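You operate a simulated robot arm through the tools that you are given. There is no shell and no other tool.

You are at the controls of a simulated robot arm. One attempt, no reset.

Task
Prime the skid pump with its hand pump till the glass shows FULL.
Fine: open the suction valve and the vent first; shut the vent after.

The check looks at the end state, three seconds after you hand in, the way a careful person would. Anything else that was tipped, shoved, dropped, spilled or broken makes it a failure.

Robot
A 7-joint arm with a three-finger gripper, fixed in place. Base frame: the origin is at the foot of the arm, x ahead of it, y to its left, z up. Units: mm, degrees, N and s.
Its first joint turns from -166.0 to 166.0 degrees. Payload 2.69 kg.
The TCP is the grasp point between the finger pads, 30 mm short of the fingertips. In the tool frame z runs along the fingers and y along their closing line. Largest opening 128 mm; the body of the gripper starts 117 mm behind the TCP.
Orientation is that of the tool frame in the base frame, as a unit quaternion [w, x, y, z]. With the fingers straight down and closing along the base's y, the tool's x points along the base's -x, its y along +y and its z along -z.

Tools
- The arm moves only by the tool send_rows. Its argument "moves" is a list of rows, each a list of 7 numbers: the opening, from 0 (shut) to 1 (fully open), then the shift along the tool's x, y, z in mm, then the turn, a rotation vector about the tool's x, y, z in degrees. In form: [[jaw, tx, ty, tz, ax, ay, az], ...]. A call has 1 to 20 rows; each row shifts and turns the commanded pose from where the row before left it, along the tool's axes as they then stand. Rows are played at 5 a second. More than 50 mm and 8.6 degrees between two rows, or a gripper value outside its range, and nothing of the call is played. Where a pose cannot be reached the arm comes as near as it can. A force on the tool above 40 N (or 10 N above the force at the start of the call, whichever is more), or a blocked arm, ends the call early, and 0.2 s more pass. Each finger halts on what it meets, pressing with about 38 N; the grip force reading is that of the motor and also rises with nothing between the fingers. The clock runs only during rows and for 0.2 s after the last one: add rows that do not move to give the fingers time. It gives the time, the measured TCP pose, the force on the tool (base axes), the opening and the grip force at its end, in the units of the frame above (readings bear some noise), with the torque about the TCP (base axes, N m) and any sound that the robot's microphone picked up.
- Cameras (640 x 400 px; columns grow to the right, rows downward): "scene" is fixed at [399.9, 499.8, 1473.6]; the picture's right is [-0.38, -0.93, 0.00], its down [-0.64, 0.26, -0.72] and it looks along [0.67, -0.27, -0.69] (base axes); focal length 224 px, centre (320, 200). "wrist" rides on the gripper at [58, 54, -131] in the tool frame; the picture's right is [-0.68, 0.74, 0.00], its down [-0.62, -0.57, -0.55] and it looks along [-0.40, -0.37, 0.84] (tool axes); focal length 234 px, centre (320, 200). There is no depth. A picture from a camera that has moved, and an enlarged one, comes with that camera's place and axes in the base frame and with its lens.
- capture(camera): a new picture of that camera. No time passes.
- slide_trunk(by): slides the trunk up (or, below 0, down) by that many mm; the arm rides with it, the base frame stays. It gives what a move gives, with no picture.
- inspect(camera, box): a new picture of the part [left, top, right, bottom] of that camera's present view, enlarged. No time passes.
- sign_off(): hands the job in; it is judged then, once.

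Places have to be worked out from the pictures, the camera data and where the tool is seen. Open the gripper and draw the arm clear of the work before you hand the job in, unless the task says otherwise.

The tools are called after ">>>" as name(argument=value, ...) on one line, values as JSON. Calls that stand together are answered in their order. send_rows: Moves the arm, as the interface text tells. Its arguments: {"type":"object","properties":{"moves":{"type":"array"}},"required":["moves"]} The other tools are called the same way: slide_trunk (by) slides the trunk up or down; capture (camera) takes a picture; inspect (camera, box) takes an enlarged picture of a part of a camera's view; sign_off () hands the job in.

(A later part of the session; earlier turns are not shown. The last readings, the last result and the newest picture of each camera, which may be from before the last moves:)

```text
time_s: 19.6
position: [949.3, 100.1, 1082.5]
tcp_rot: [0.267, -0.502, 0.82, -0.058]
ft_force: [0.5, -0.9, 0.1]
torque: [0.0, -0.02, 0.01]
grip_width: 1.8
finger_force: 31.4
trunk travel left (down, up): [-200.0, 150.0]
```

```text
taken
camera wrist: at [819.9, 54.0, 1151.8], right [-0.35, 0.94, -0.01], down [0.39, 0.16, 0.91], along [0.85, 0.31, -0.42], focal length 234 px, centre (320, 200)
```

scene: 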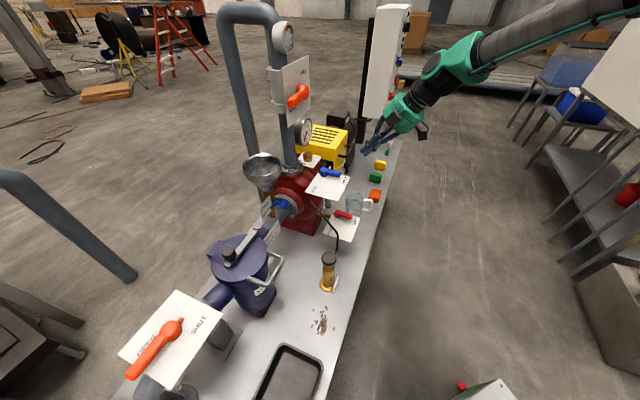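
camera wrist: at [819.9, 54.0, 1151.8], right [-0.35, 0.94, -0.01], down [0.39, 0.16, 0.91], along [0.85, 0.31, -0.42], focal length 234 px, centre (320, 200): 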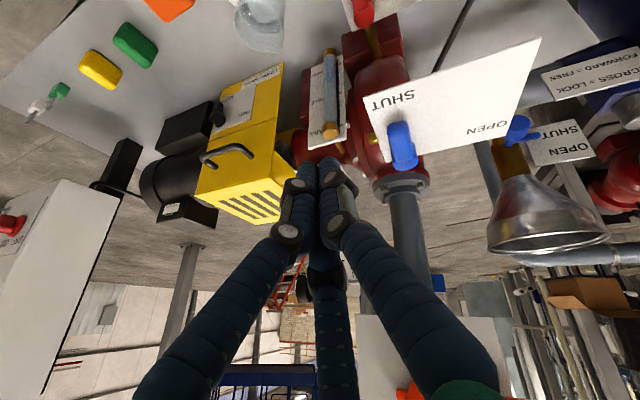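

Yaw done. Now I lower the fingertips next to the vent handle on the −e1 side (TCP to about z 998), stopping short of it.

>>> send_rows(moves=[[0, -17, 9.6, 36.2, 0, 0, 0], [0, -17, 9.6, 36.2, 0, 0, 0], [0, -17, 9.6, 36.2, 0, 0, 0], [0, 0, 0, 0, 0, 0, 0]])

>>> capture(camera="wrist")

>>> inspect(camera="scene", box=[280, 110, 420, 210])

```text
time_s: 20.6
position: [998.7, 176.8, 997.6]
tcp_rot: [0.267, -0.504, 0.82, -0.059]
ft_force: [1.5, 0.5, -0.8]
torque: [-0.07, 0.02, 0.0]
grip_width: 2.2
finger_force: 31.5
trunk travel left (down, up): [-200.0, 150.0]
```

```text
taken
camera wrist: at [870.3, 130.7, 1067.5], right [-0.35, 0.94, -0.01], down [0.39, 0.16, 0.91], along [0.85, 0.31, -0.42], focal length 234 px, centre (320, 200)
```

wrist: 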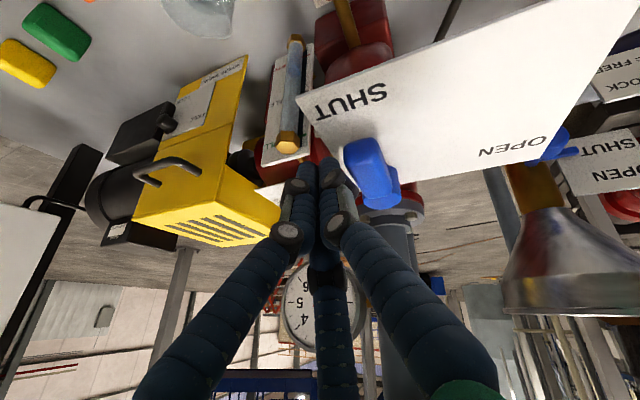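

```text
4.00 times, centred on (350, 160) of scene
camera zoom: at [399.9, 499.8, 1473.6], right [-0.38, -0.93, 0.0], down [-0.64, 0.26, -0.72], along [0.67, -0.27, -0.69], focal length 896 px, centre (200, 360)
```

zoom: 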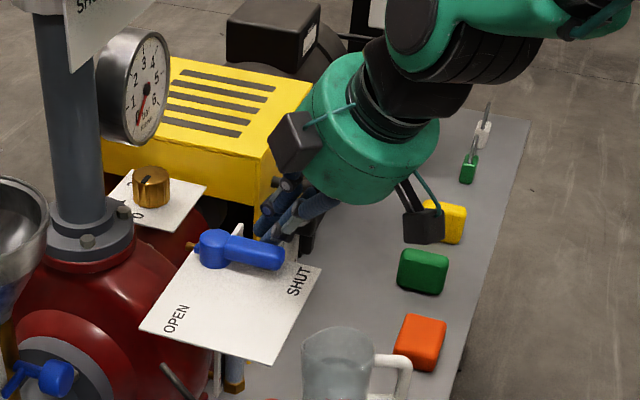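

The fingers stand beside the vent handle without touching. I push it along the arc toward OPEN (+e1), first half.

>>> send_rows(moves=[[0, -1.5, 10, -3.6, 0, 0, 0], [0, 0.4, 12.8, -5.7, 0, 0, 0], [0, -2.9, 12.8, -4.2, 0, 0, 0], [0, -6.1, 12.1, -2.4, 0, 0, 0]])

>>> capture(camera="wrist")

>>> inspect(camera="scene", box=[280, 110, 420, 210])

```text
time_s: 21.6
position: [955.0, 205.6, 998.0]
tcp_rot: [0.267, -0.503, 0.82, -0.059]
ft_force: [0.2, 0.6, 0.1]
torque: [0.0, 0.01, -0.02]
grip_width: 1.8
finger_force: 31.2
trunk travel left (down, up): [-200.0, 150.0]
```

```text
taken
camera wrist: at [826.4, 159.5, 1068.1], right [-0.35, 0.94, -0.01], down [0.39, 0.16, 0.91], along [0.85, 0.31, -0.42], focal length 234 px, centre (320, 200)
```

wrist: 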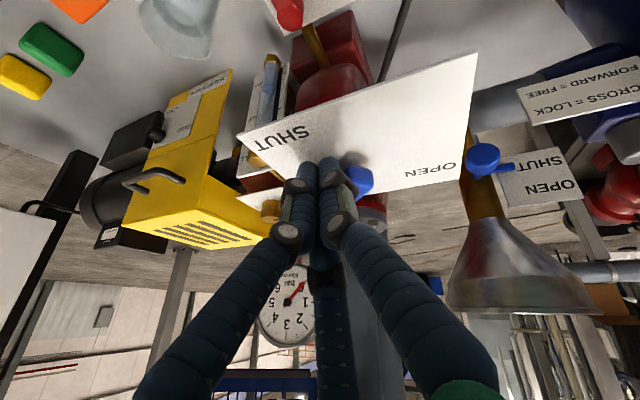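

```text
4.00 times, centred on (350, 160) of scene
camera zoom: at [399.9, 499.8, 1473.6], right [-0.38, -0.93, 0.0], down [-0.64, 0.26, -0.72], along [0.67, -0.27, -0.69], focal length 896 px, centre (200, 360)
```

zoom: 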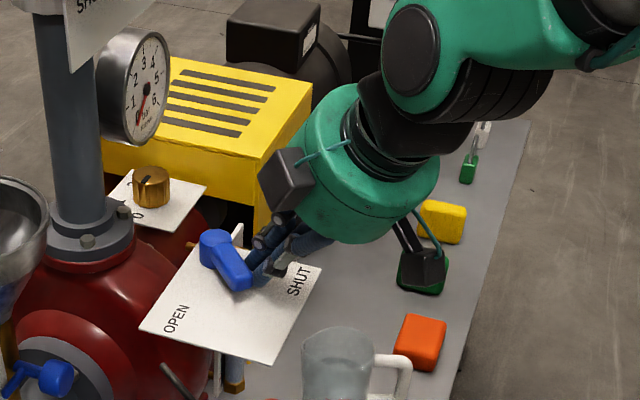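

The vent handle is about 40° around. I continue the arc to its OPEN position.

>>> send_rows(moves=[[0, -8.8, 10.7, -0.6, 0, 0, 0], [0, -10.8, 8.4, 1.3, 0, 0, 0], [0, -12.2, 5.7, 3.1, 0, 0, 0]])

>>> capture(camera="wrist")

>>> inspect(camera="scene", box=[280, 110, 420, 210])

```text
time_s: 22.4
position: [947.7, 243.1, 998.1]
tcp_rot: [0.266, -0.504, 0.82, -0.058]
ft_force: [-7.5, -13.6, 3.3]
torque: [-0.15, 0.04, -0.2]
grip_width: 2.0
finger_force: 31.2
trunk travel left (down, up): [-200.0, 150.0]
```

```text
taken
camera wrist: at [819.5, 197.4, 1067.3], right [-0.34, 0.94, -0.01], down [0.39, 0.16, 0.91], along [0.85, 0.31, -0.42], focal length 234 px, centre (320, 200)
```

wrist: 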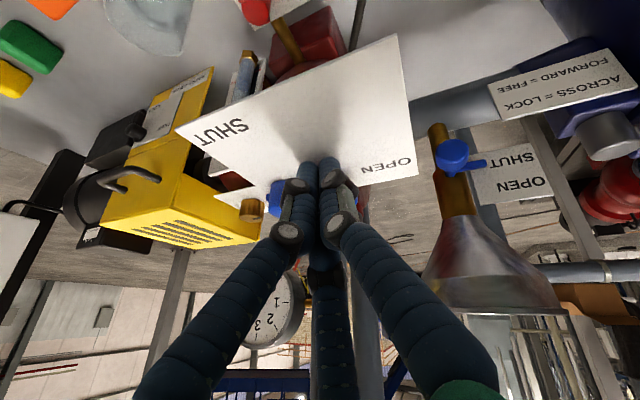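

```text
4.00 times, centred on (350, 160) of scene
camera zoom: at [399.9, 499.8, 1473.6], right [-0.38, -0.93, 0.0], down [-0.64, 0.26, -0.72], along [0.67, -0.27, -0.69], focal length 896 px, centre (200, 360)
```

zoom: 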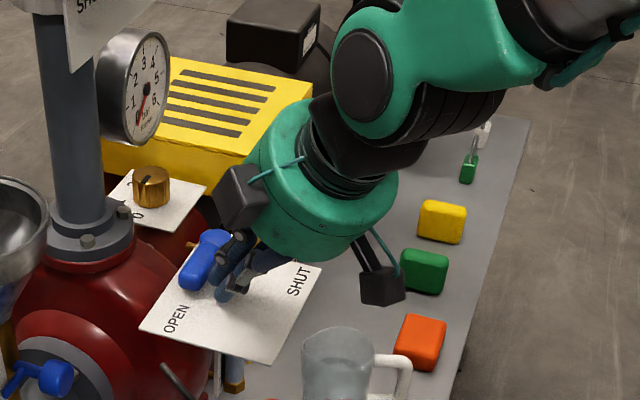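

Force is ~15 N with the handle nearly at OPEN. I zoom to check its exact angle before pressing on.

>>> inspect(camera="scene", box=[300, 150, 370, 200])

>>> inspect(camera="wrist", box=[240, 130, 380, 230])

```text
8.00 times, centred on (335, 175) of scene
camera zoom: at [399.9, 499.8, 1473.6], right [-0.38, -0.93, 0.0], down [-0.64, 0.26, -0.72], along [0.67, -0.27, -0.69], focal length 1793 px, centre (200, 400)
```

zoom: 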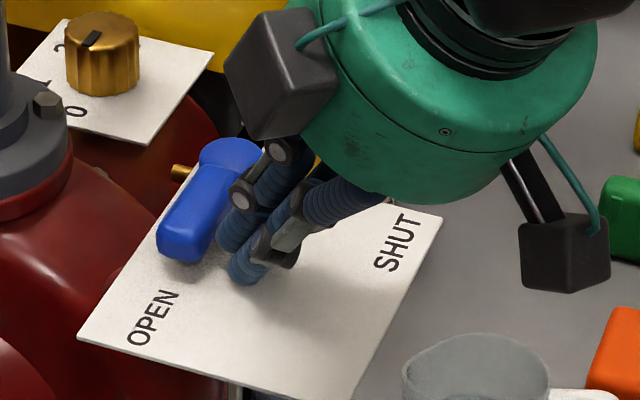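

```text
4.00 times, centred on (310, 180) of wrist
camera zoom: at [819.5, 197.4, 1067.3], right [-0.34, 0.94, -0.01], down [0.39, 0.16, 0.91], along [0.85, 0.31, -0.42], focal length 937 px, centre (360, 280)
```

zoom: 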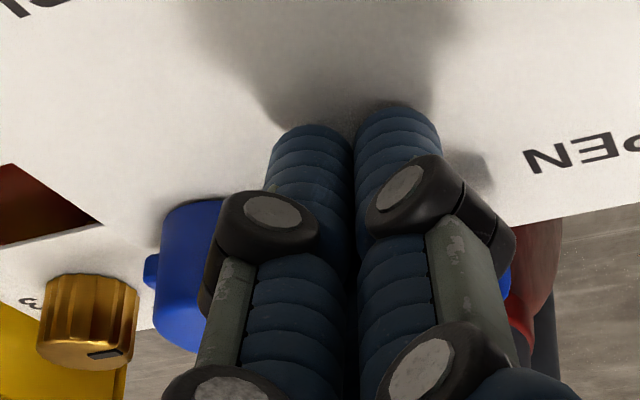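

The handle is parallel to the plate edge at the OPEN label and up against its stop. I retreat toward the robot and up, then re-check everything.

>>> send_rows(moves=[[0, 21.8, 2.9, -22.8, 0, 0, 0], [0, 14.2, -4.3, -39.8, 0, 0, 0], [0, 14.2, -4.3, -39.8, 0, 0, 0], [0, 14.2, -4.3, -39.8, 0, 0, 0], [0, 0, 0, 0, 0, 0, 0]])

>>> capture(camera="wrist")

>>> inspect(camera="scene", box=[230, 130, 410, 300])

```text
time_s: 23.6
position: [861.0, 160.9, 1099.9]
tcp_rot: [0.268, -0.503, 0.819, -0.059]
ft_force: [-0.9, 0.4, 1.7]
torque: [0.02, 0.02, 0.02]
grip_width: 2.2
finger_force: 31.8
trunk travel left (down, up): [-200.0, 150.0]
```

```text
taken
camera wrist: at [733.1, 114.2, 1169.2], right [-0.35, 0.94, -0.01], down [0.39, 0.16, 0.91], along [0.85, 0.31, -0.42], focal length 234 px, centre (320, 200)
```

wrist: 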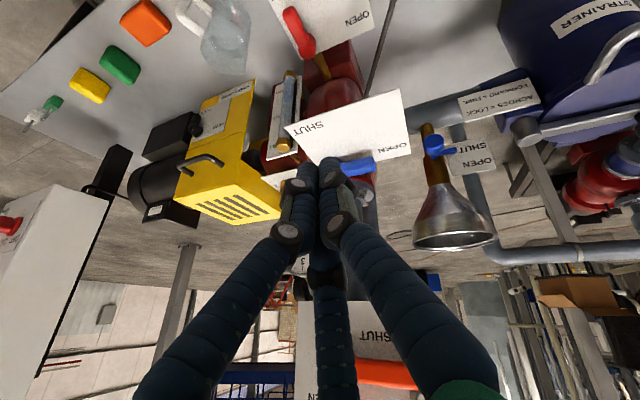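

```text
2.35 times, centred on (320, 215) of scene
camera zoom: at [399.9, 499.8, 1473.6], right [-0.38, -0.93, 0.0], down [-0.64, 0.26, -0.72], along [0.67, -0.27, -0.69], focal length 527 px, centre (320, 165)
```

zoom: 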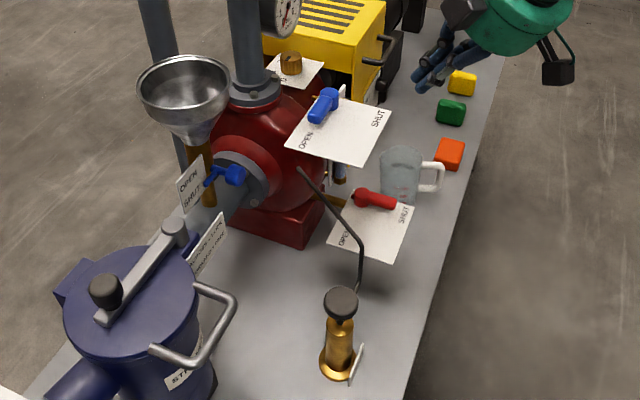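

Vent is open. Next the hand pump: its knob is near (774, 315, 795), with the delivery tube rising vertically ~92 mm to the −e1 side, so I'll grip with the closing line along e2. I straighten the tool and yaw it here in free space first.

>>> send_rows(moves=[[0, 0, 0, 0, -5.51, 5.76, 0], [0, 0, 0, 0, -5.51, 5.76, 0], [0, 0, 0, 0, -5.51, 5.76, 0], [0, 0, 0, 0, -5.51, 5.76, 0], [0, 0, 0, 0, 0, 0, 8], [0, 0, 0, 0, 0, 0, 8], [0, 0, 0, 0, 0, 0, 8], [0, 0, 0, 0, 0, 0, 8], [0, 0, 0, 0, 0, 0, 8], [0, 0, 0, 0, 0, 0, 8], [0, 0, 0, 0, 0, 0, 8], [0, 0, 0, 0, 0, 0, 8], [0, 0, 0, 0, 0, 0, 8], [0, 0, 0, 0, 0, 0, 8], [0, 0, 0, 0, 0, 0, 8], [0, 0, 0, 0, 0, 0, 8], [0, 0, 0, 0, 0, 0, 8], [0, 0, 0, 0, 0, 0, 0]])

>>> capture(camera="wrist")

```text
time_s: 27.4
position: [863.4, 160.1, 1099.6]
tcp_rot: [0.0, 0.35, 0.937, -0.001]
ft_force: [-1.2, 0.3, 0.2]
torque: [0.03, -0.03, 0.03]
grip_width: 1.9
finger_force: 31.3
trunk travel left (down, up): [-200.0, 150.0]
```

```text
taken
camera wrist: at [854.7, 240.2, 1229.3], right [0.99, 0.11, 0.0], down [0.09, -0.83, 0.55], along [0.06, -0.55, -0.83], focal length 234 px, centre (320, 200)
```

wrist: 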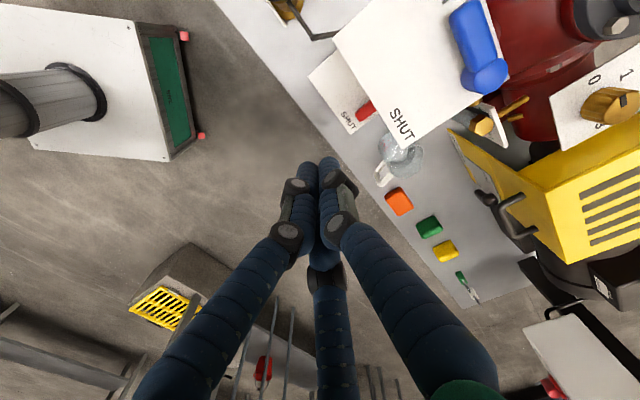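

Tool is vertical, closing line nearly along e2. Combining four sightings I place the knob top at about (778, 313, 785). I open partly, go above it, and descend to z 950 for a check view.

>>> send_rows(moves=[[0.7, 41.2, 14.9, 0, 0, 0, 0], [0.7, 41.2, 14.9, 0, 0, 0, 0], [0.7, 41.2, 14.9, 0, 0, 0, 0], [0.7, 41.2, 14.9, 0, 0, 0, 0], [0.7, 0, 0, 37.4, 0, 0, 0], [0.7, 0, 0, 37.4, 0, 0, 0], [0.7, 0, 0, 37.4, 0, 0, 0], [0.7, 0, 0, 37.4, 0, 0, 0], [0.7, 0, 0, 0, 0, 0, 0]])

>>> capture(camera="wrist")

>>> capture(camera="scene")

```text
time_s: 29.4
position: [777.9, 314.6, 947.0]
tcp_rot: [0.0, 0.35, 0.937, -0.002]
ft_force: [0.7, -0.2, -0.7]
torque: [-0.04, 0.04, -0.03]
grip_width: 89.6
finger_force: 0.1
trunk travel left (down, up): [-200.0, 150.0]
```

```text
taken
camera wrist: at [769.8, 394.0, 1077.9], right [0.99, 0.11, 0.0], down [0.1, -0.83, 0.55], along [0.06, -0.55, -0.83], focal length 234 px, centre (320, 200)
```

wrist: 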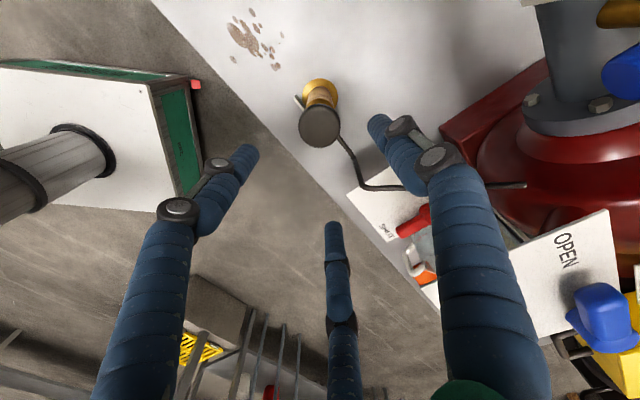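

```text
taken
```

scene: 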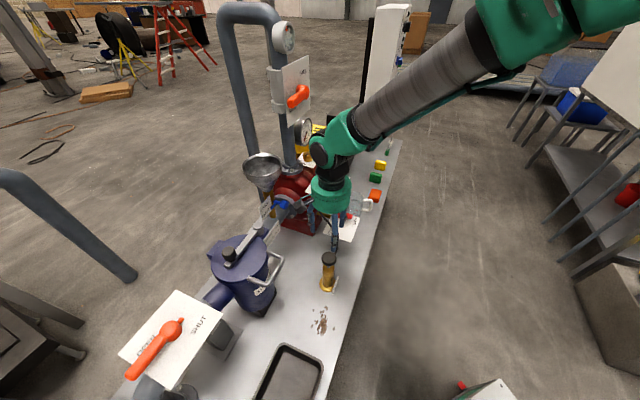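

Knob appears just under the gripper. I zoom to refine its centre and see its shape.

>>> inspect(camera="wrist", box=[270, 60, 390, 160])

>>> inspect(camera="scene", box=[290, 210, 370, 300])

```text
4.00 times, centred on (330, 110) of wrist
camera zoom: at [769.8, 394.0, 1077.9], right [0.99, 0.11, 0.0], down [0.1, -0.83, 0.55], along [0.06, -0.55, -0.83], focal length 937 px, centre (280, 560)
```

zoom: 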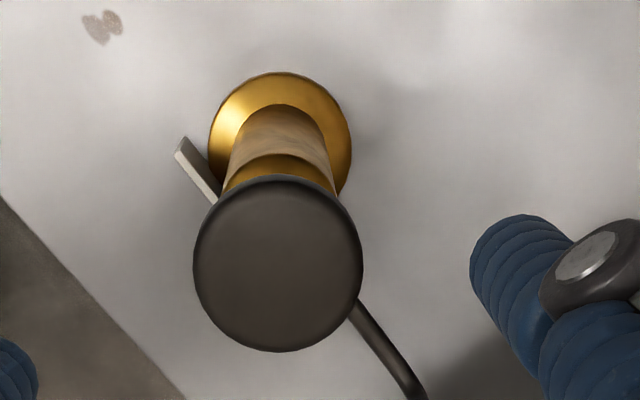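

```text
4.44 times, centred on (330, 255) of scene
camera zoom: at [399.9, 499.8, 1473.6], right [-0.38, -0.93, 0.0], down [-0.64, 0.26, -0.72], along [0.67, -0.27, -0.69], focal length 996 px, centre (276, -44)
```

zoom: 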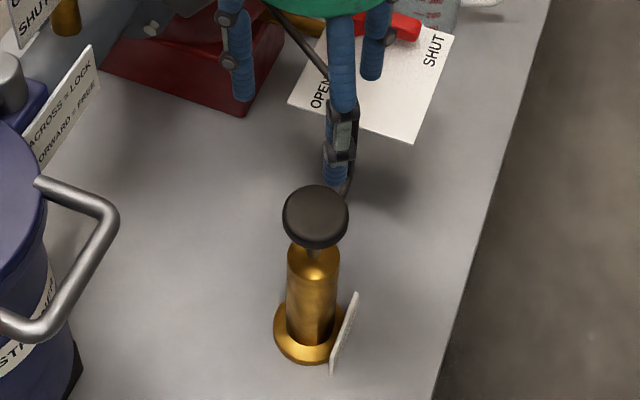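

Disc is ~52 mm across, centred within 2–3 mm of the gripper axis, top at z≈795. I descend around it with the fingers still open, watching for contact.

>>> send_rows(moves=[[0.7, 0, 0, 40, 0, 0, 0], [0.7, 0, 0, 40, 0, 0, 0], [0.7, 0, 0, 40, 0, 0, 0], [0.7, 0, 0, 39, 0, 0, 0], [0.7, 0, 0, 0, 0, 0, 0]])

>>> capture(camera="wrist")

>>> inspect(camera="scene", box=[270, 200, 390, 300])

```text
time_s: 30.6
position: [778.0, 313.2, 789.0]
tcp_rot: [0.0, 0.351, 0.937, -0.001]
ft_force: [-0.2, 0.1, -0.2]
torque: [0.01, 0.03, 0.0]
grip_width: 89.7
finger_force: 0.1
trunk travel left (down, up): [-200.0, 150.0]
```

```text
taken
camera wrist: at [768.6, 392.5, 919.0], right [0.99, 0.11, 0.0], down [0.09, -0.83, 0.55], along [0.06, -0.55, -0.83], focal length 234 px, centre (320, 200)
```

wrist: 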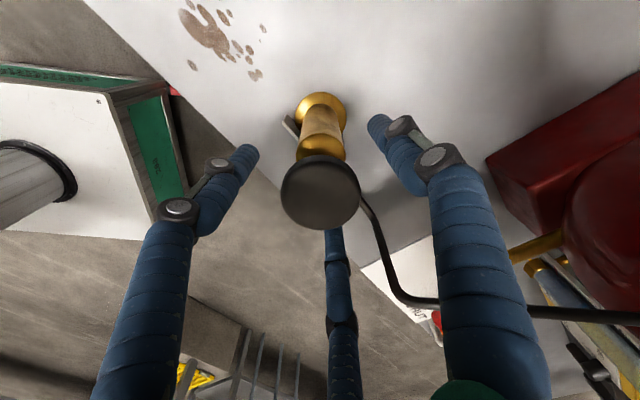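

```text
4.00 times, centred on (330, 250) of scene
camera zoom: at [399.9, 499.8, 1473.6], right [-0.38, -0.93, 0.0], down [-0.64, 0.26, -0.72], along [0.67, -0.27, -0.69], focal length 896 px, centre (280, 0)
```

zoom: 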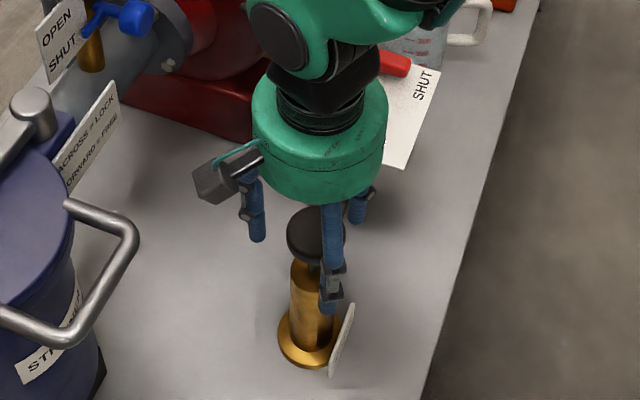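

The disc top is centred right at the TCP. I lower 5 mm more and close on the disc rim.

>>> send_rows(moves=[[0.7, 0, 0, 5, 0, 0, 0], [0.3, 0, 0, 0, 0, 0, 0], [0.3, 0, 0, 0, 0, 0, 0], [0.3, 0, 0, 0, 0, 0, 0]])

>>> capture(camera="wrist")

```text
time_s: 31.6
position: [777.6, 312.1, 783.4]
tcp_rot: [-0.001, 0.351, 0.937, -0.002]
ft_force: [9.0, -21.3, -0.6]
torque: [-0.11, -0.12, -0.08]
grip_width: 48.8
finger_force: 45.5
trunk travel left (down, up): [-200.0, 150.0]
```

```text
taken
camera wrist: at [769.0, 390.9, 914.9], right [0.99, 0.11, 0.0], down [0.09, -0.83, 0.55], along [0.06, -0.55, -0.84], focal length 234 px, centre (320, 200)
```

wrist: 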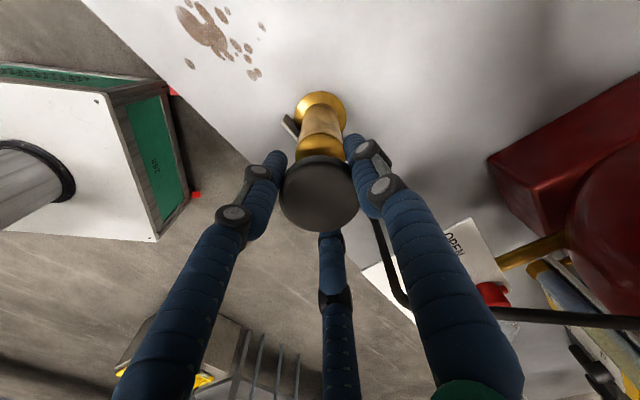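

Gripped at 48.8 mm, with ~22 N side load from a small off-centre. I shift the tool a millimetre or two with that force to relax it before stroking.

>>> send_rows(moves=[[0.3, -1.5, -0.7, 0, 0, 0, 0], [0.3, 0, 0, 0, 0, 0, 0]])

```text
time_s: 32.2
position: [777.7, 311.8, 784.7]
tcp_rot: [0.0, 0.351, 0.936, -0.002]
ft_force: [5.1, -9.9, -2.4]
torque: [0.09, -0.15, -0.08]
grip_width: 48.6
finger_force: 45.1
trunk travel left (down, up): [-200.0, 150.0]
```

Side load halved; one more small correction, then a gentle 20 mm pull upward to learn the plunger's behaviour.

>>> send_rows(moves=[[0.3, -1.3, -0.4, 0, 0, 0, 0], [0.3, 0, 0, -10, 0, 0, 0], [0.3, 0, 0, -10, 0, 0, 0]])

>>> capture(camera="wrist")

>>> inspect(camera="scene", box=[270, 200, 390, 300])

```text
time_s: 33.0
position: [777.7, 310.6, 803.2]
tcp_rot: [-0.002, 0.35, 0.937, -0.003]
ft_force: [0.3, 13.0, -26.7]
torque: [0.15, 0.05, -0.06]
grip_width: 50.6
finger_force: 45.1
trunk travel left (down, up): [-200.0, 150.0]
```

```text
taken
camera wrist: at [769.5, 391.0, 933.3], right [0.99, 0.11, -0.01], down [0.1, -0.83, 0.55], along [0.06, -0.55, -0.83], focal length 234 px, centre (320, 200)
```

wrist: 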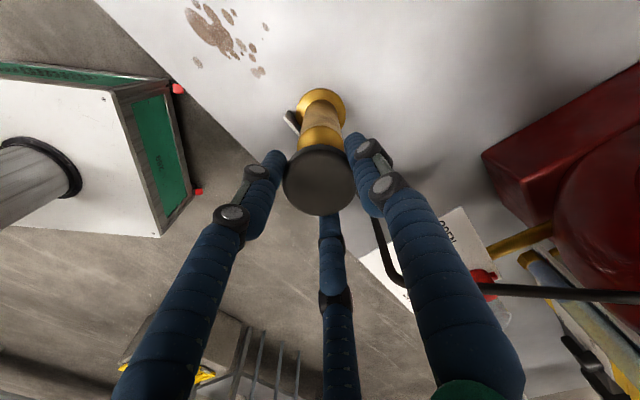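

```text
4.00 times, centred on (330, 250) of scene
camera zoom: at [399.9, 499.8, 1473.6], right [-0.38, -0.93, 0.0], down [-0.64, 0.26, -0.72], along [0.67, -0.27, -0.69], focal length 896 px, centre (280, 0)
```

zoom: 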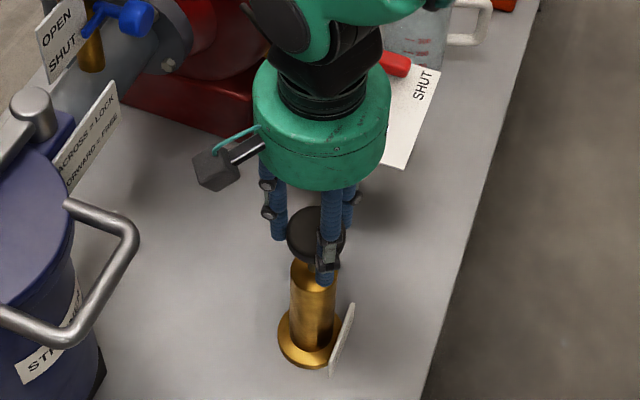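

The disc did not rise (fingers slid at ~27 N), so the plunger is already at the top of its stroke. I re-grip the disc and try pushing down.

>>> send_rows(moves=[[0.6, 0, 0, 0, 0, 0, 0], [0.6, 0, 0, 10, 0, 0, 0], [0.6, 0, 0, 11, 0, 0, 0], [0.3, 0, 0, 0, 0, 0, 0], [0.3, 0, 0, 0, 0, 0, 0], [0.3, 0, 0, 0, 0, 0, 0]])

>>> send_rows(moves=[[0.3, 0, 0, 8, 0, 0, 0], [0.3, 0, 0, 8, 0, 0, 0]])

>>> capture(camera="wrist")

>>> inspect(camera="scene", box=[270, 200, 390, 300])

```text
time_s: 34.4
position: [777.4, 311.1, 783.5]
tcp_rot: [-0.002, 0.351, 0.936, -0.002]
ft_force: [-14.8, 14.6, 1.5]
torque: [-0.01, 0.06, -0.15]
grip_width: 49.2
finger_force: 44.7
trunk travel left (down, up): [-200.0, 150.0]
```

```text
time_s: 35.0
position: [777.1, 312.1, 769.4]
tcp_rot: [-0.001, 0.35, 0.937, -0.002]
ft_force: [-19.7, 19.4, 2.8]
torque: [-0.35, 0.82, -0.12]
grip_width: 49.0
finger_force: 45.3
trunk travel left (down, up): [-200.0, 150.0]
```

```text
taken
camera wrist: at [769.1, 390.8, 898.8], right [0.99, 0.11, 0.0], down [0.09, -0.83, 0.55], along [0.06, -0.55, -0.83], focal length 234 px, centre (320, 200)
```

wrist: 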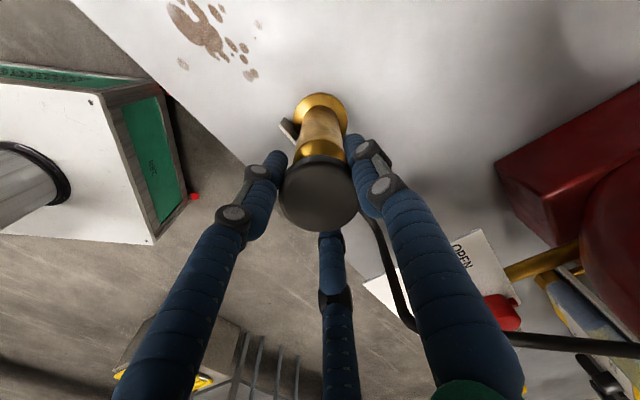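

```text
4.00 times, centred on (330, 250) of scene
camera zoom: at [399.9, 499.8, 1473.6], right [-0.38, -0.93, 0.0], down [-0.64, 0.26, -0.72], along [0.67, -0.27, -0.69], focal length 896 px, centre (280, 0)
```

zoom: 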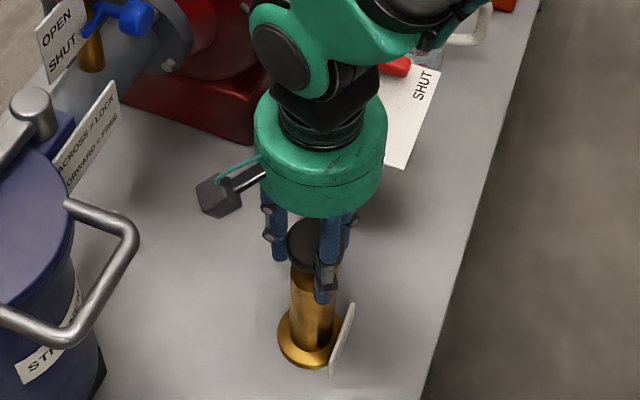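

The plunger went down 14 mm with almost no axial force, staying in the grip. I trim the side load slightly and push further to find the bottom.

>>> send_rows(moves=[[0.3, 1.5, 0, 5, 0, 0, 0], [0.3, 0, 0, 5, 0, 0, 0], [0.3, 0, 0, 5, 0, 0, 0]])

>>> inspect(camera="wrist", box=[240, 80, 400, 240])

>>> inspect(camera="scene", box=[290, 220, 370, 300])

```text
time_s: 35.8
position: [777.4, 311.4, 753.7]
tcp_rot: [0.001, 0.35, 0.937, -0.002]
ft_force: [-7.4, 4.9, 6.4]
torque: [-0.33, 0.19, -0.06]
grip_width: 49.2
finger_force: 45.2
trunk travel left (down, up): [-200.0, 150.0]
```

```text
2.50 times, centred on (320, 160) of wrist
camera zoom: at [768.9, 390.8, 884.1], right [0.99, 0.11, 0.0], down [0.09, -0.83, 0.55], along [0.06, -0.55, -0.83], focal length 585 px, centre (320, 300)
```

zoom: 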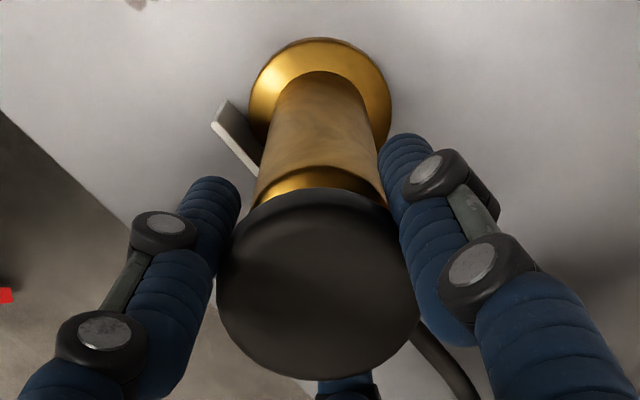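

```text
5.00 times, centred on (330, 260) of scene
camera zoom: at [399.9, 499.8, 1473.6], right [-0.38, -0.93, 0.0], down [-0.64, 0.26, -0.72], along [0.67, -0.27, -0.69], focal length 1120 px, centre (270, -100)
```

zoom: 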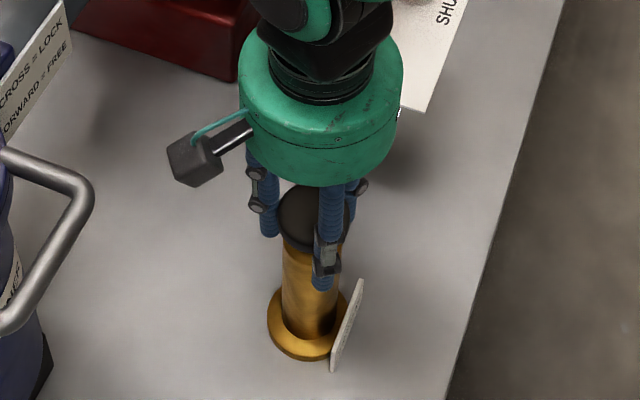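

Down 30 mm so far, ~6 N. I press a few millimetres more to find the bottom stop.

>>> send_rows(moves=[[0.3, 0, 0, 3, 0, 0, 0], [0.3, 0, 0, 3, 0, 0, 0], [0.3, 0, 0, 3, 0, 0, 0]])

>>> capture(camera="wrist")

```text
time_s: 36.6
position: [777.8, 311.9, 744.2]
tcp_rot: [0.0, 0.35, 0.937, -0.001]
ft_force: [-5.8, -2.8, 17.1]
torque: [-0.1, 0.4, -0.05]
grip_width: 50.3
finger_force: 44.7
trunk travel left (down, up): [-200.0, 150.0]
```

```text
taken
camera wrist: at [768.9, 390.8, 876.1], right [0.99, 0.11, 0.0], down [0.09, -0.83, 0.55], along [0.06, -0.55, -0.84], focal length 234 px, centre (320, 200)
```

wrist: 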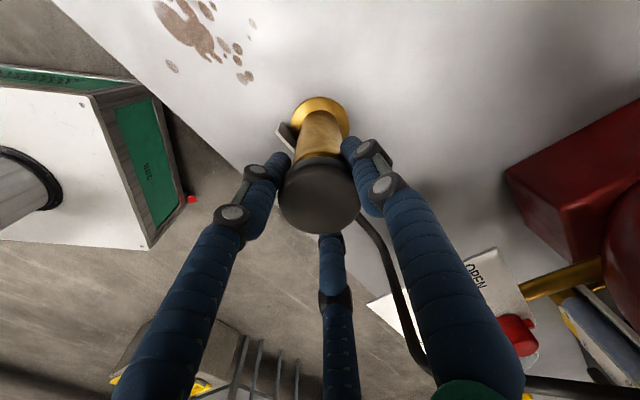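

At the bottom now (17 N, slight slip): stroke ≈ 36 mm. I pull up again 36 mm and look at the glass.

>>> send_rows(moves=[[0.3, 0, 0, -9, 0, 0, 0], [0.3, 0, 0, -9, 0, 0, 0], [0.3, 0, 0, -9, 0, 0, 0], [0.3, 0, 0, -9, 0, 0, 0]])

>>> capture(camera="wrist")

>>> inspect(camera="scene", box=[290, 140, 370, 300])

```text
time_s: 37.8
position: [777.0, 311.5, 772.9]
tcp_rot: [-0.002, 0.351, 0.937, -0.003]
ft_force: [24.7, 10.9, -39.9]
torque: [-0.38, 0.32, 0.16]
grip_width: 49.7
finger_force: 44.8
trunk travel left (down, up): [-200.0, 150.0]
stopped in row 4: the force on the tool passed its limit at 44 N (the readings are from after the stop); the commanded pose is now the measured one
```

```text
taken
camera wrist: at [768.9, 391.0, 902.8], right [0.99, 0.11, -0.01], down [0.1, -0.83, 0.55], along [0.06, -0.55, -0.83], focal length 234 px, centre (320, 200)
```

wrist: 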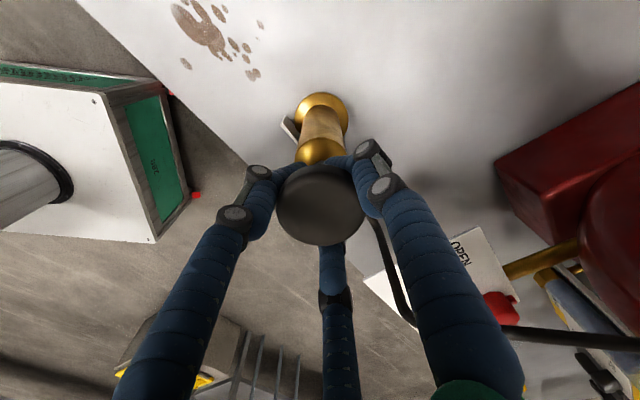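

```text
2.50 times, centred on (330, 220) of scene
camera zoom: at [399.9, 499.8, 1473.6], right [-0.38, -0.93, 0.0], down [-0.64, 0.26, -0.72], along [0.67, -0.27, -0.69], focal length 560 px, centre (295, 150)
```

zoom: 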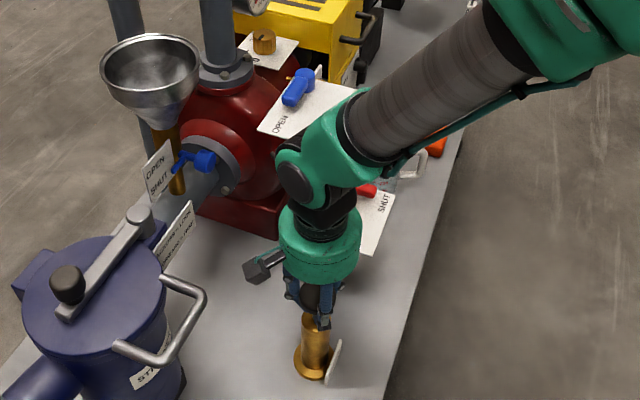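

I'm at the top stop again with the fingers now a bit lower on the disc. Let me check the glass in the corner of the wrist view, before further strokes.

>>> inspect(camera="wrist", box=[500, 220, 640, 400])

>>> inspect(camera="wrist", box=[240, 80, 400, 260])

```text
2.22 times, centred on (570, 310) of wrist
camera zoom: at [768.9, 391.0, 902.8], right [0.99, 0.11, -0.01], down [0.1, -0.83, 0.55], along [0.06, -0.55, -0.83], focal length 520 px, centre (-236, -44)
```

zoom: 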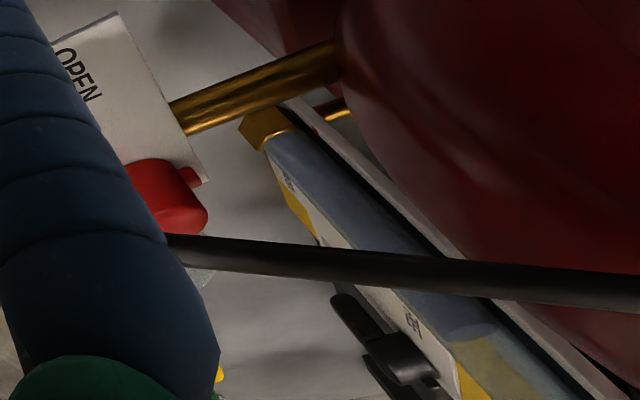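

```text
2.22 times, centred on (320, 170) of wrist
camera zoom: at [768.9, 391.0, 902.8], right [0.99, 0.11, -0.01], down [0.1, -0.83, 0.55], along [0.06, -0.55, -0.83], focal length 520 px, centre (320, 267)
```

zoom: 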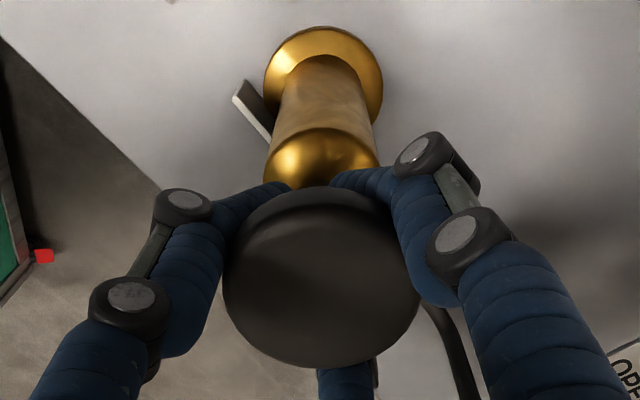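

The fingertips have hooked under the disc (good for pulling), and the glass level has risen to about HALF. I make two more strokes of ~26 mm.

>>> send_rows(moves=[[0.3, 0, 0, 8, 0, 0, 0], [0.3, 0, 0, 7, 0, 0, 0], [0.3, 0, 0, 7, 0, 0, 0], [0.3, 0, 0, 6, 0, 0, 0], [0.3, 0, 0, -6, 0, 0, 0], [0.3, 0, 0, -7, 0, 0, 0], [0.3, 0, 0, -7, 0, 0, 0], [0.3, 0, 0, -5, 0, 0, 0]])

>>> inspect(camera="wrist", box=[500, 220, 640, 400])

>>> inspect(camera="wrist", box=[240, 80, 400, 260])

```text
time_s: 39.6
position: [776.8, 310.9, 769.8]
tcp_rot: [-0.002, 0.35, 0.937, -0.003]
ft_force: [36.1, 20.2, -34.7]
torque: [-0.23, 0.61, -0.08]
grip_width: 48.8
finger_force: 44.9
trunk travel left (down, up): [-200.0, 150.0]
```

```text
2.22 times, centred on (570, 310) of wrist
camera zoom: at [768.9, 391.1, 900.3], right [0.99, 0.11, -0.01], down [0.1, -0.83, 0.55], along [0.06, -0.55, -0.83], focal length 520 px, centre (-236, -44)
```

zoom: 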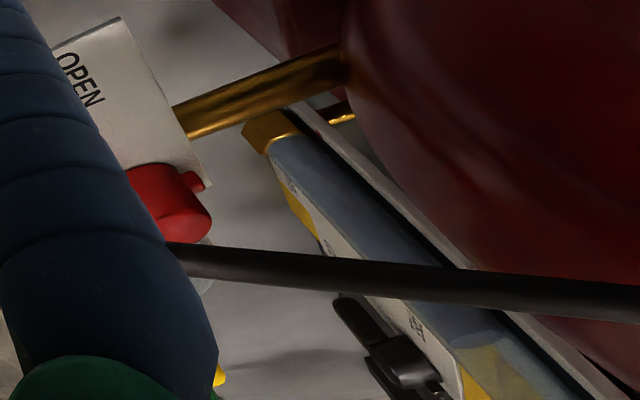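

```text
2.22 times, centred on (320, 170) of wrist
camera zoom: at [768.9, 391.1, 900.3], right [0.99, 0.11, -0.01], down [0.1, -0.83, 0.55], along [0.06, -0.55, -0.83], focal length 520 px, centre (320, 267)
```

zoom: 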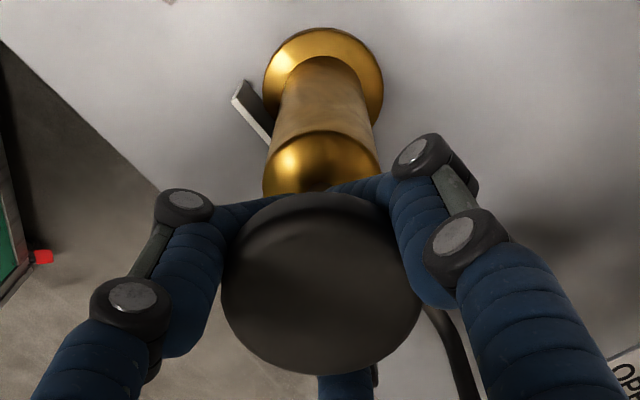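

The level barely changed on that stroke and side load built up (fingers slid on the disc). I lower the plunger and release it at the bottom to see whether it springs back by itself.

>>> send_rows(moves=[[0.3, 0, 0, 8, 0, 0, 0], [0.3, 0, 0, 8, 0, 0, 0], [0.3, 0, 0, 8, 0, 0, 0], [0.7, 0, 0, 0, 0, 0, 0], [0.7, 0, 0, 0, 0, 0, 0], [0.7, 0, 0, 0, 0, 0, 0]])

>>> capture(camera="wrist")

>>> inspect(camera="wrist", box=[240, 80, 400, 260])

```text
time_s: 41.0
position: [775.3, 310.7, 749.7]
tcp_rot: [-0.002, 0.35, 0.937, -0.002]
ft_force: [-0.4, 0.5, -0.9]
torque: [0.03, -0.02, -0.04]
grip_width: 91.5
finger_force: 0.4
trunk travel left (down, up): [-200.0, 150.0]
```

```text
taken
camera wrist: at [767.3, 390.6, 880.3], right [0.99, 0.11, 0.0], down [0.1, -0.83, 0.55], along [0.06, -0.55, -0.83], focal length 234 px, centre (320, 200)
```

wrist: 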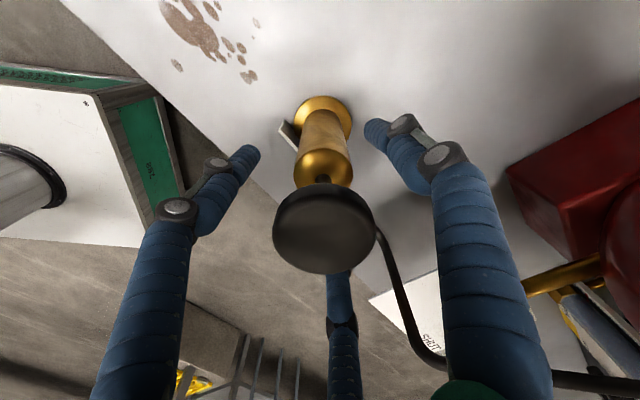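

```text
2.22 times, centred on (320, 170) of wrist
camera zoom: at [767.3, 390.6, 880.3], right [0.99, 0.11, 0.0], down [0.1, -0.83, 0.55], along [0.06, -0.55, -0.83], focal length 520 px, centre (320, 267)
```

zoom: 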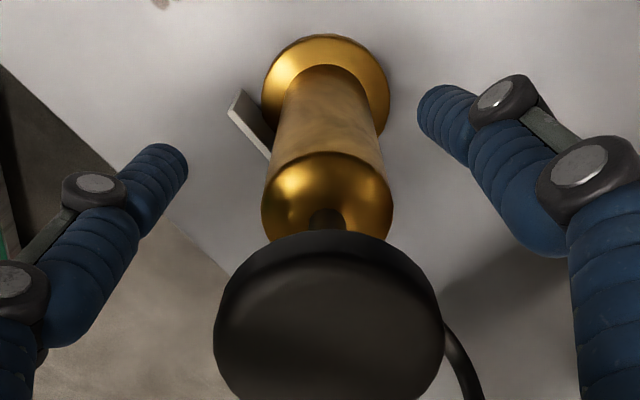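

The disc popped back to z≈787 on its own: the plunger is spring-returned. So I'll pump by pressing on top with closed fingers: rise clear, close, and centre over the disc.

>>> send_rows(moves=[[0.7, 0, 0, -40, 0, 0, 0], [0.7, 0, 0, -40, 0, 0, 0], [0.7, -0.8, 2.4, -30, 0, 0, 0], [0, 0, 0, 0, 0, 0, 0], [0, 0, 0, 0, 0, 0, 0], [0, 0, 0, 0, 0, 0, 0], [0, 0, 0, 0, 0, 0, 0]])

>>> capture(camera="wrist")

>>> inspect(camera="wrist", box=[480, 180, 640, 380])

>>> inspect(camera="scene", box=[290, 160, 370, 300])

```text
time_s: 42.6
position: [779.6, 313.5, 860.6]
tcp_rot: [0.0, 0.35, 0.937, -0.002]
ft_force: [0.7, 0.7, 0.3]
torque: [-0.02, -0.01, -0.01]
grip_width: 2.2
finger_force: 31.8
trunk travel left (down, up): [-200.0, 150.0]
```

```text
taken
camera wrist: at [771.4, 393.1, 990.6], right [0.99, 0.11, 0.0], down [0.1, -0.83, 0.55], along [0.06, -0.55, -0.83], focal length 234 px, centre (320, 200)
```

wrist: 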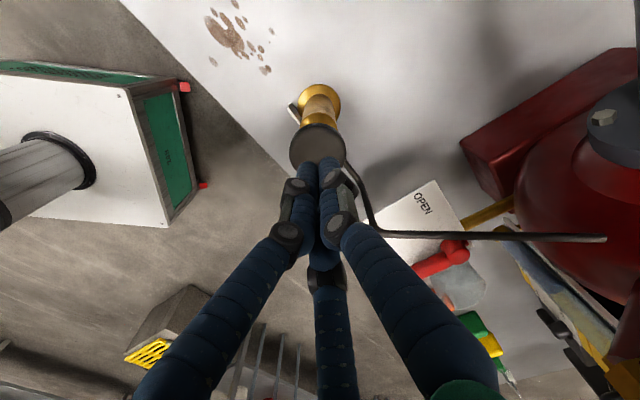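

```text
2.00 times, centred on (560, 280) of wrist
camera zoom: at [771.4, 393.1, 990.6], right [0.99, 0.11, 0.0], down [0.1, -0.83, 0.55], along [0.06, -0.55, -0.83], focal length 468 px, centre (-160, 40)
```

zoom: 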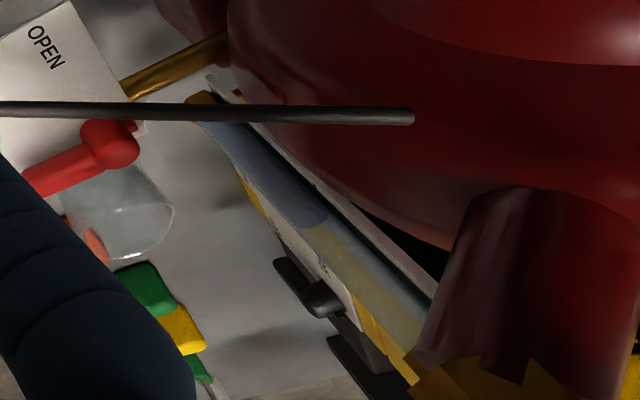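

```text
2.86 times, centred on (330, 230) of scene
camera zoom: at [399.9, 499.8, 1473.6], right [-0.38, -0.93, 0.0], down [-0.64, 0.26, -0.72], along [0.67, -0.27, -0.69], focal length 640 px, centre (291, 114)
```

zoom: 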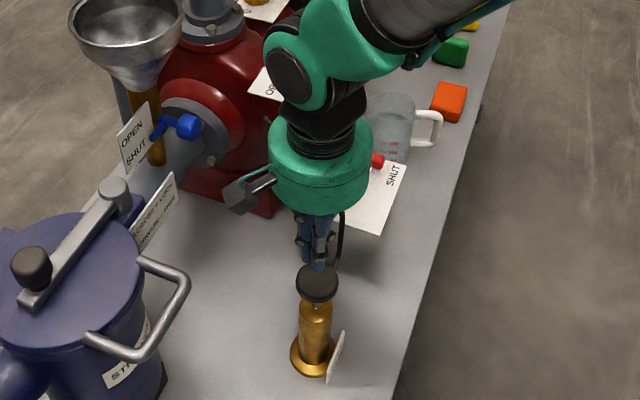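

Glass shows about 45 %. I press the first full stroke: approach the disc, push down ~33 mm, watching the force, and stay down to read it.

>>> send_rows(moves=[[0, 0.5, -2.4, 36, 0, 0, 0], [0, 0, 0, 10, 0, 0, 0], [0, 0, 0, 9, 0, 0, 0], [0, 0, 0, 8, 0, 0, 0], [0, 0, 0, 6, 0, 0, 0]])

>>> capture(camera="wrist")

```text
time_s: 43.8
position: [776.7, 310.7, 793.4]
tcp_rot: [-0.001, 0.35, 0.937, -0.002]
ft_force: [2.0, 2.0, 7.1]
torque: [0.01, -0.12, 0.03]
grip_width: 6.1
finger_force: 31.5
trunk travel left (down, up): [-200.0, 150.0]
```

```text
taken
camera wrist: at [768.3, 390.8, 922.0], right [0.99, 0.11, 0.0], down [0.1, -0.83, 0.55], along [0.06, -0.55, -0.83], focal length 234 px, centre (320, 200)
```

wrist: 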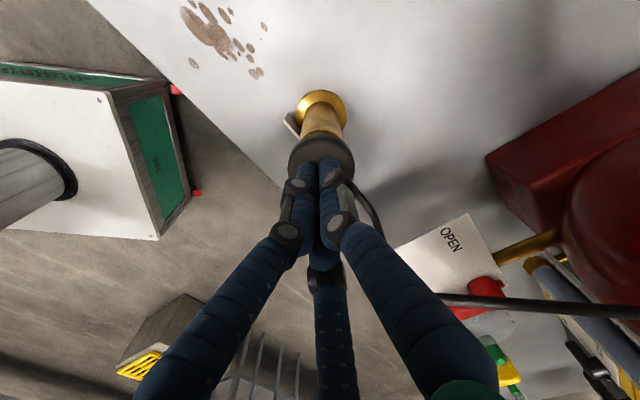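

Pressing at 7 N, disc nearly on the barrel. I push a few mm more to find bottom, then release up and look at the glass.

>>> send_rows(moves=[[0, 0, 0, 4, 0, 0, 0], [0, 0, 0, 4, 0, 0, 0], [0, 0, 0, 4, 0, 0, 0]])

>>> inspect(camera="wrist", box=[480, 220, 640, 400])

```text
time_s: 44.5
position: [779.8, 312.4, 788.4]
tcp_rot: [0.001, 0.351, 0.936, 0.001]
ft_force: [1.8, -0.1, 14.6]
torque: [0.02, 0.17, 0.03]
grip_width: 5.9
finger_force: 31.0
trunk travel left (down, up): [-200.0, 150.0]
stopped in row 3: the force on the tool passed its limit at 44 N (the readings are from after the stop); the commanded pose is now the measured one
```

```text
2.22 times, centred on (560, 310) of wrist
camera zoom: at [770.0, 391.3, 918.7], right [0.99, 0.11, 0.0], down [0.09, -0.83, 0.55], along [0.06, -0.55, -0.84], focal length 520 px, centre (-213, -44)
```

zoom: 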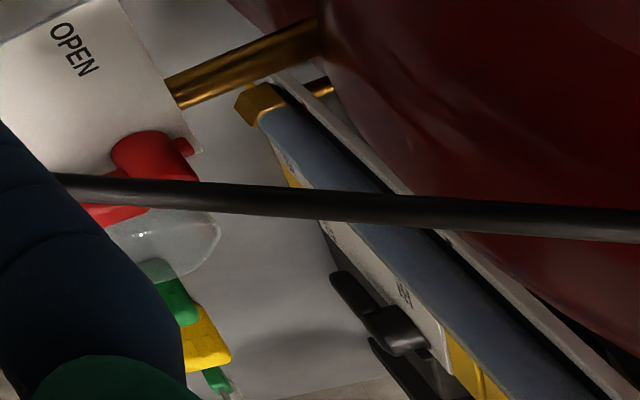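

Bottom reached (~44 N stop). The glass rose past HALF on this stroke. I lift off and look at the level before deciding on more.

>>> send_rows(moves=[[0, 0, 0, -12, 0, 0, 0], [0, 0, 0, -15, 0, 0, 0], [0, 0, 0, -20, 0, 0, 0], [0, 0, 0, -25, 0, 0, 0], [0, 0, 0, 0, 0, 0, 0]])

>>> inspect(camera="wrist", box=[480, 180, 640, 380])

>>> capture(camera="wrist")

```text
time_s: 45.7
position: [778.3, 311.7, 858.3]
tcp_rot: [-0.001, 0.349, 0.937, -0.002]
ft_force: [0.9, 0.0, 0.2]
torque: [0.03, -0.06, -0.02]
grip_width: 2.2
finger_force: 32.0
trunk travel left (down, up): [-200.0, 150.0]
```

```text
2.00 times, centred on (560, 280) of wrist
camera zoom: at [769.6, 391.0, 988.1], right [0.99, 0.11, 0.0], down [0.09, -0.83, 0.55], along [0.06, -0.55, -0.83], focal length 468 px, centre (-160, 40)
```

zoom: 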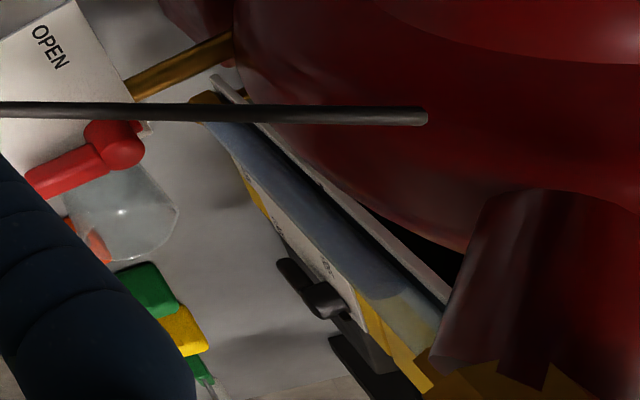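

```text
taken
camera wrist: at [769.6, 391.0, 988.1], right [0.99, 0.11, 0.0], down [0.09, -0.83, 0.55], along [0.06, -0.55, -0.83], focal length 234 px, centre (320, 200)
```

wrist: 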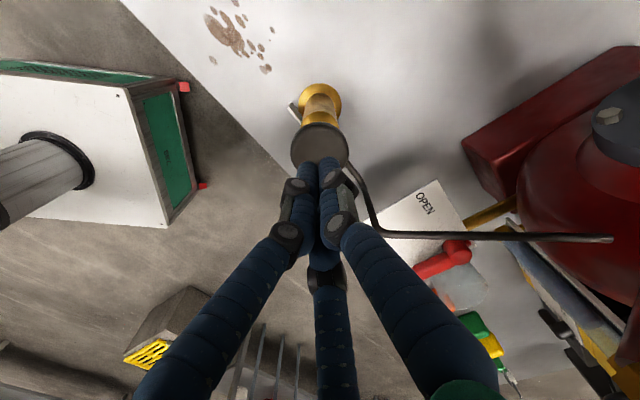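

Level is now at z≈852 on the tube (HALF≈793, FULL≈870 by my geometry); a full stroke gives ~50 mm. To avoid overfilling through the open vent I make a partial stroke (~13 mm of plunger) and look again.

>>> send_rows(moves=[[0, 0.3, 0, 36, 0, 0, 0], [0, 0, 0, 10, 0, 0, 0], [0, 0, 0, 6, 0, 0, 0], [0, 0, 0, 0, 0, 0, 0], [0, 0, 0, -6, 0, 0, 0], [0, 0, 0, -10, 0, 0, 0], [0, 0, 0, -36, 0, 0, 0], [0, 0, 0, 0, 0, 0, 0]])

>>> inspect(camera="wrist", box=[480, 180, 640, 380])

```text
time_s: 47.5
position: [776.4, 312.5, 856.9]
tcp_rot: [-0.001, 0.35, 0.937, -0.001]
ft_force: [0.0, -0.3, 0.5]
torque: [0.02, -0.03, 0.06]
grip_width: 2.3
finger_force: 31.3
trunk travel left (down, up): [-200.0, 150.0]
```

```text
2.00 times, centred on (560, 280) of wrist
camera zoom: at [767.9, 391.4, 988.0], right [0.99, 0.11, 0.0], down [0.09, -0.83, 0.55], along [0.06, -0.55, -0.83], focal length 468 px, centre (-160, 40)
```

zoom: 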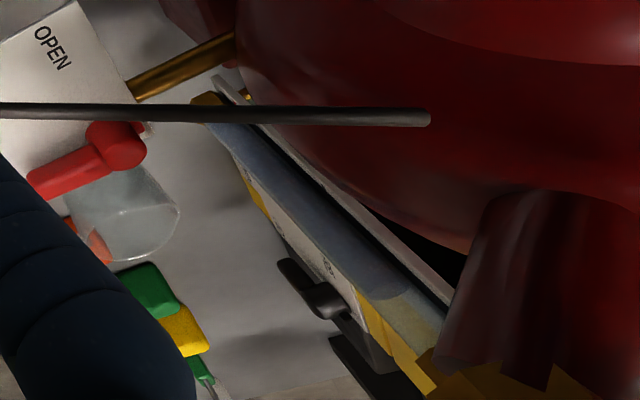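

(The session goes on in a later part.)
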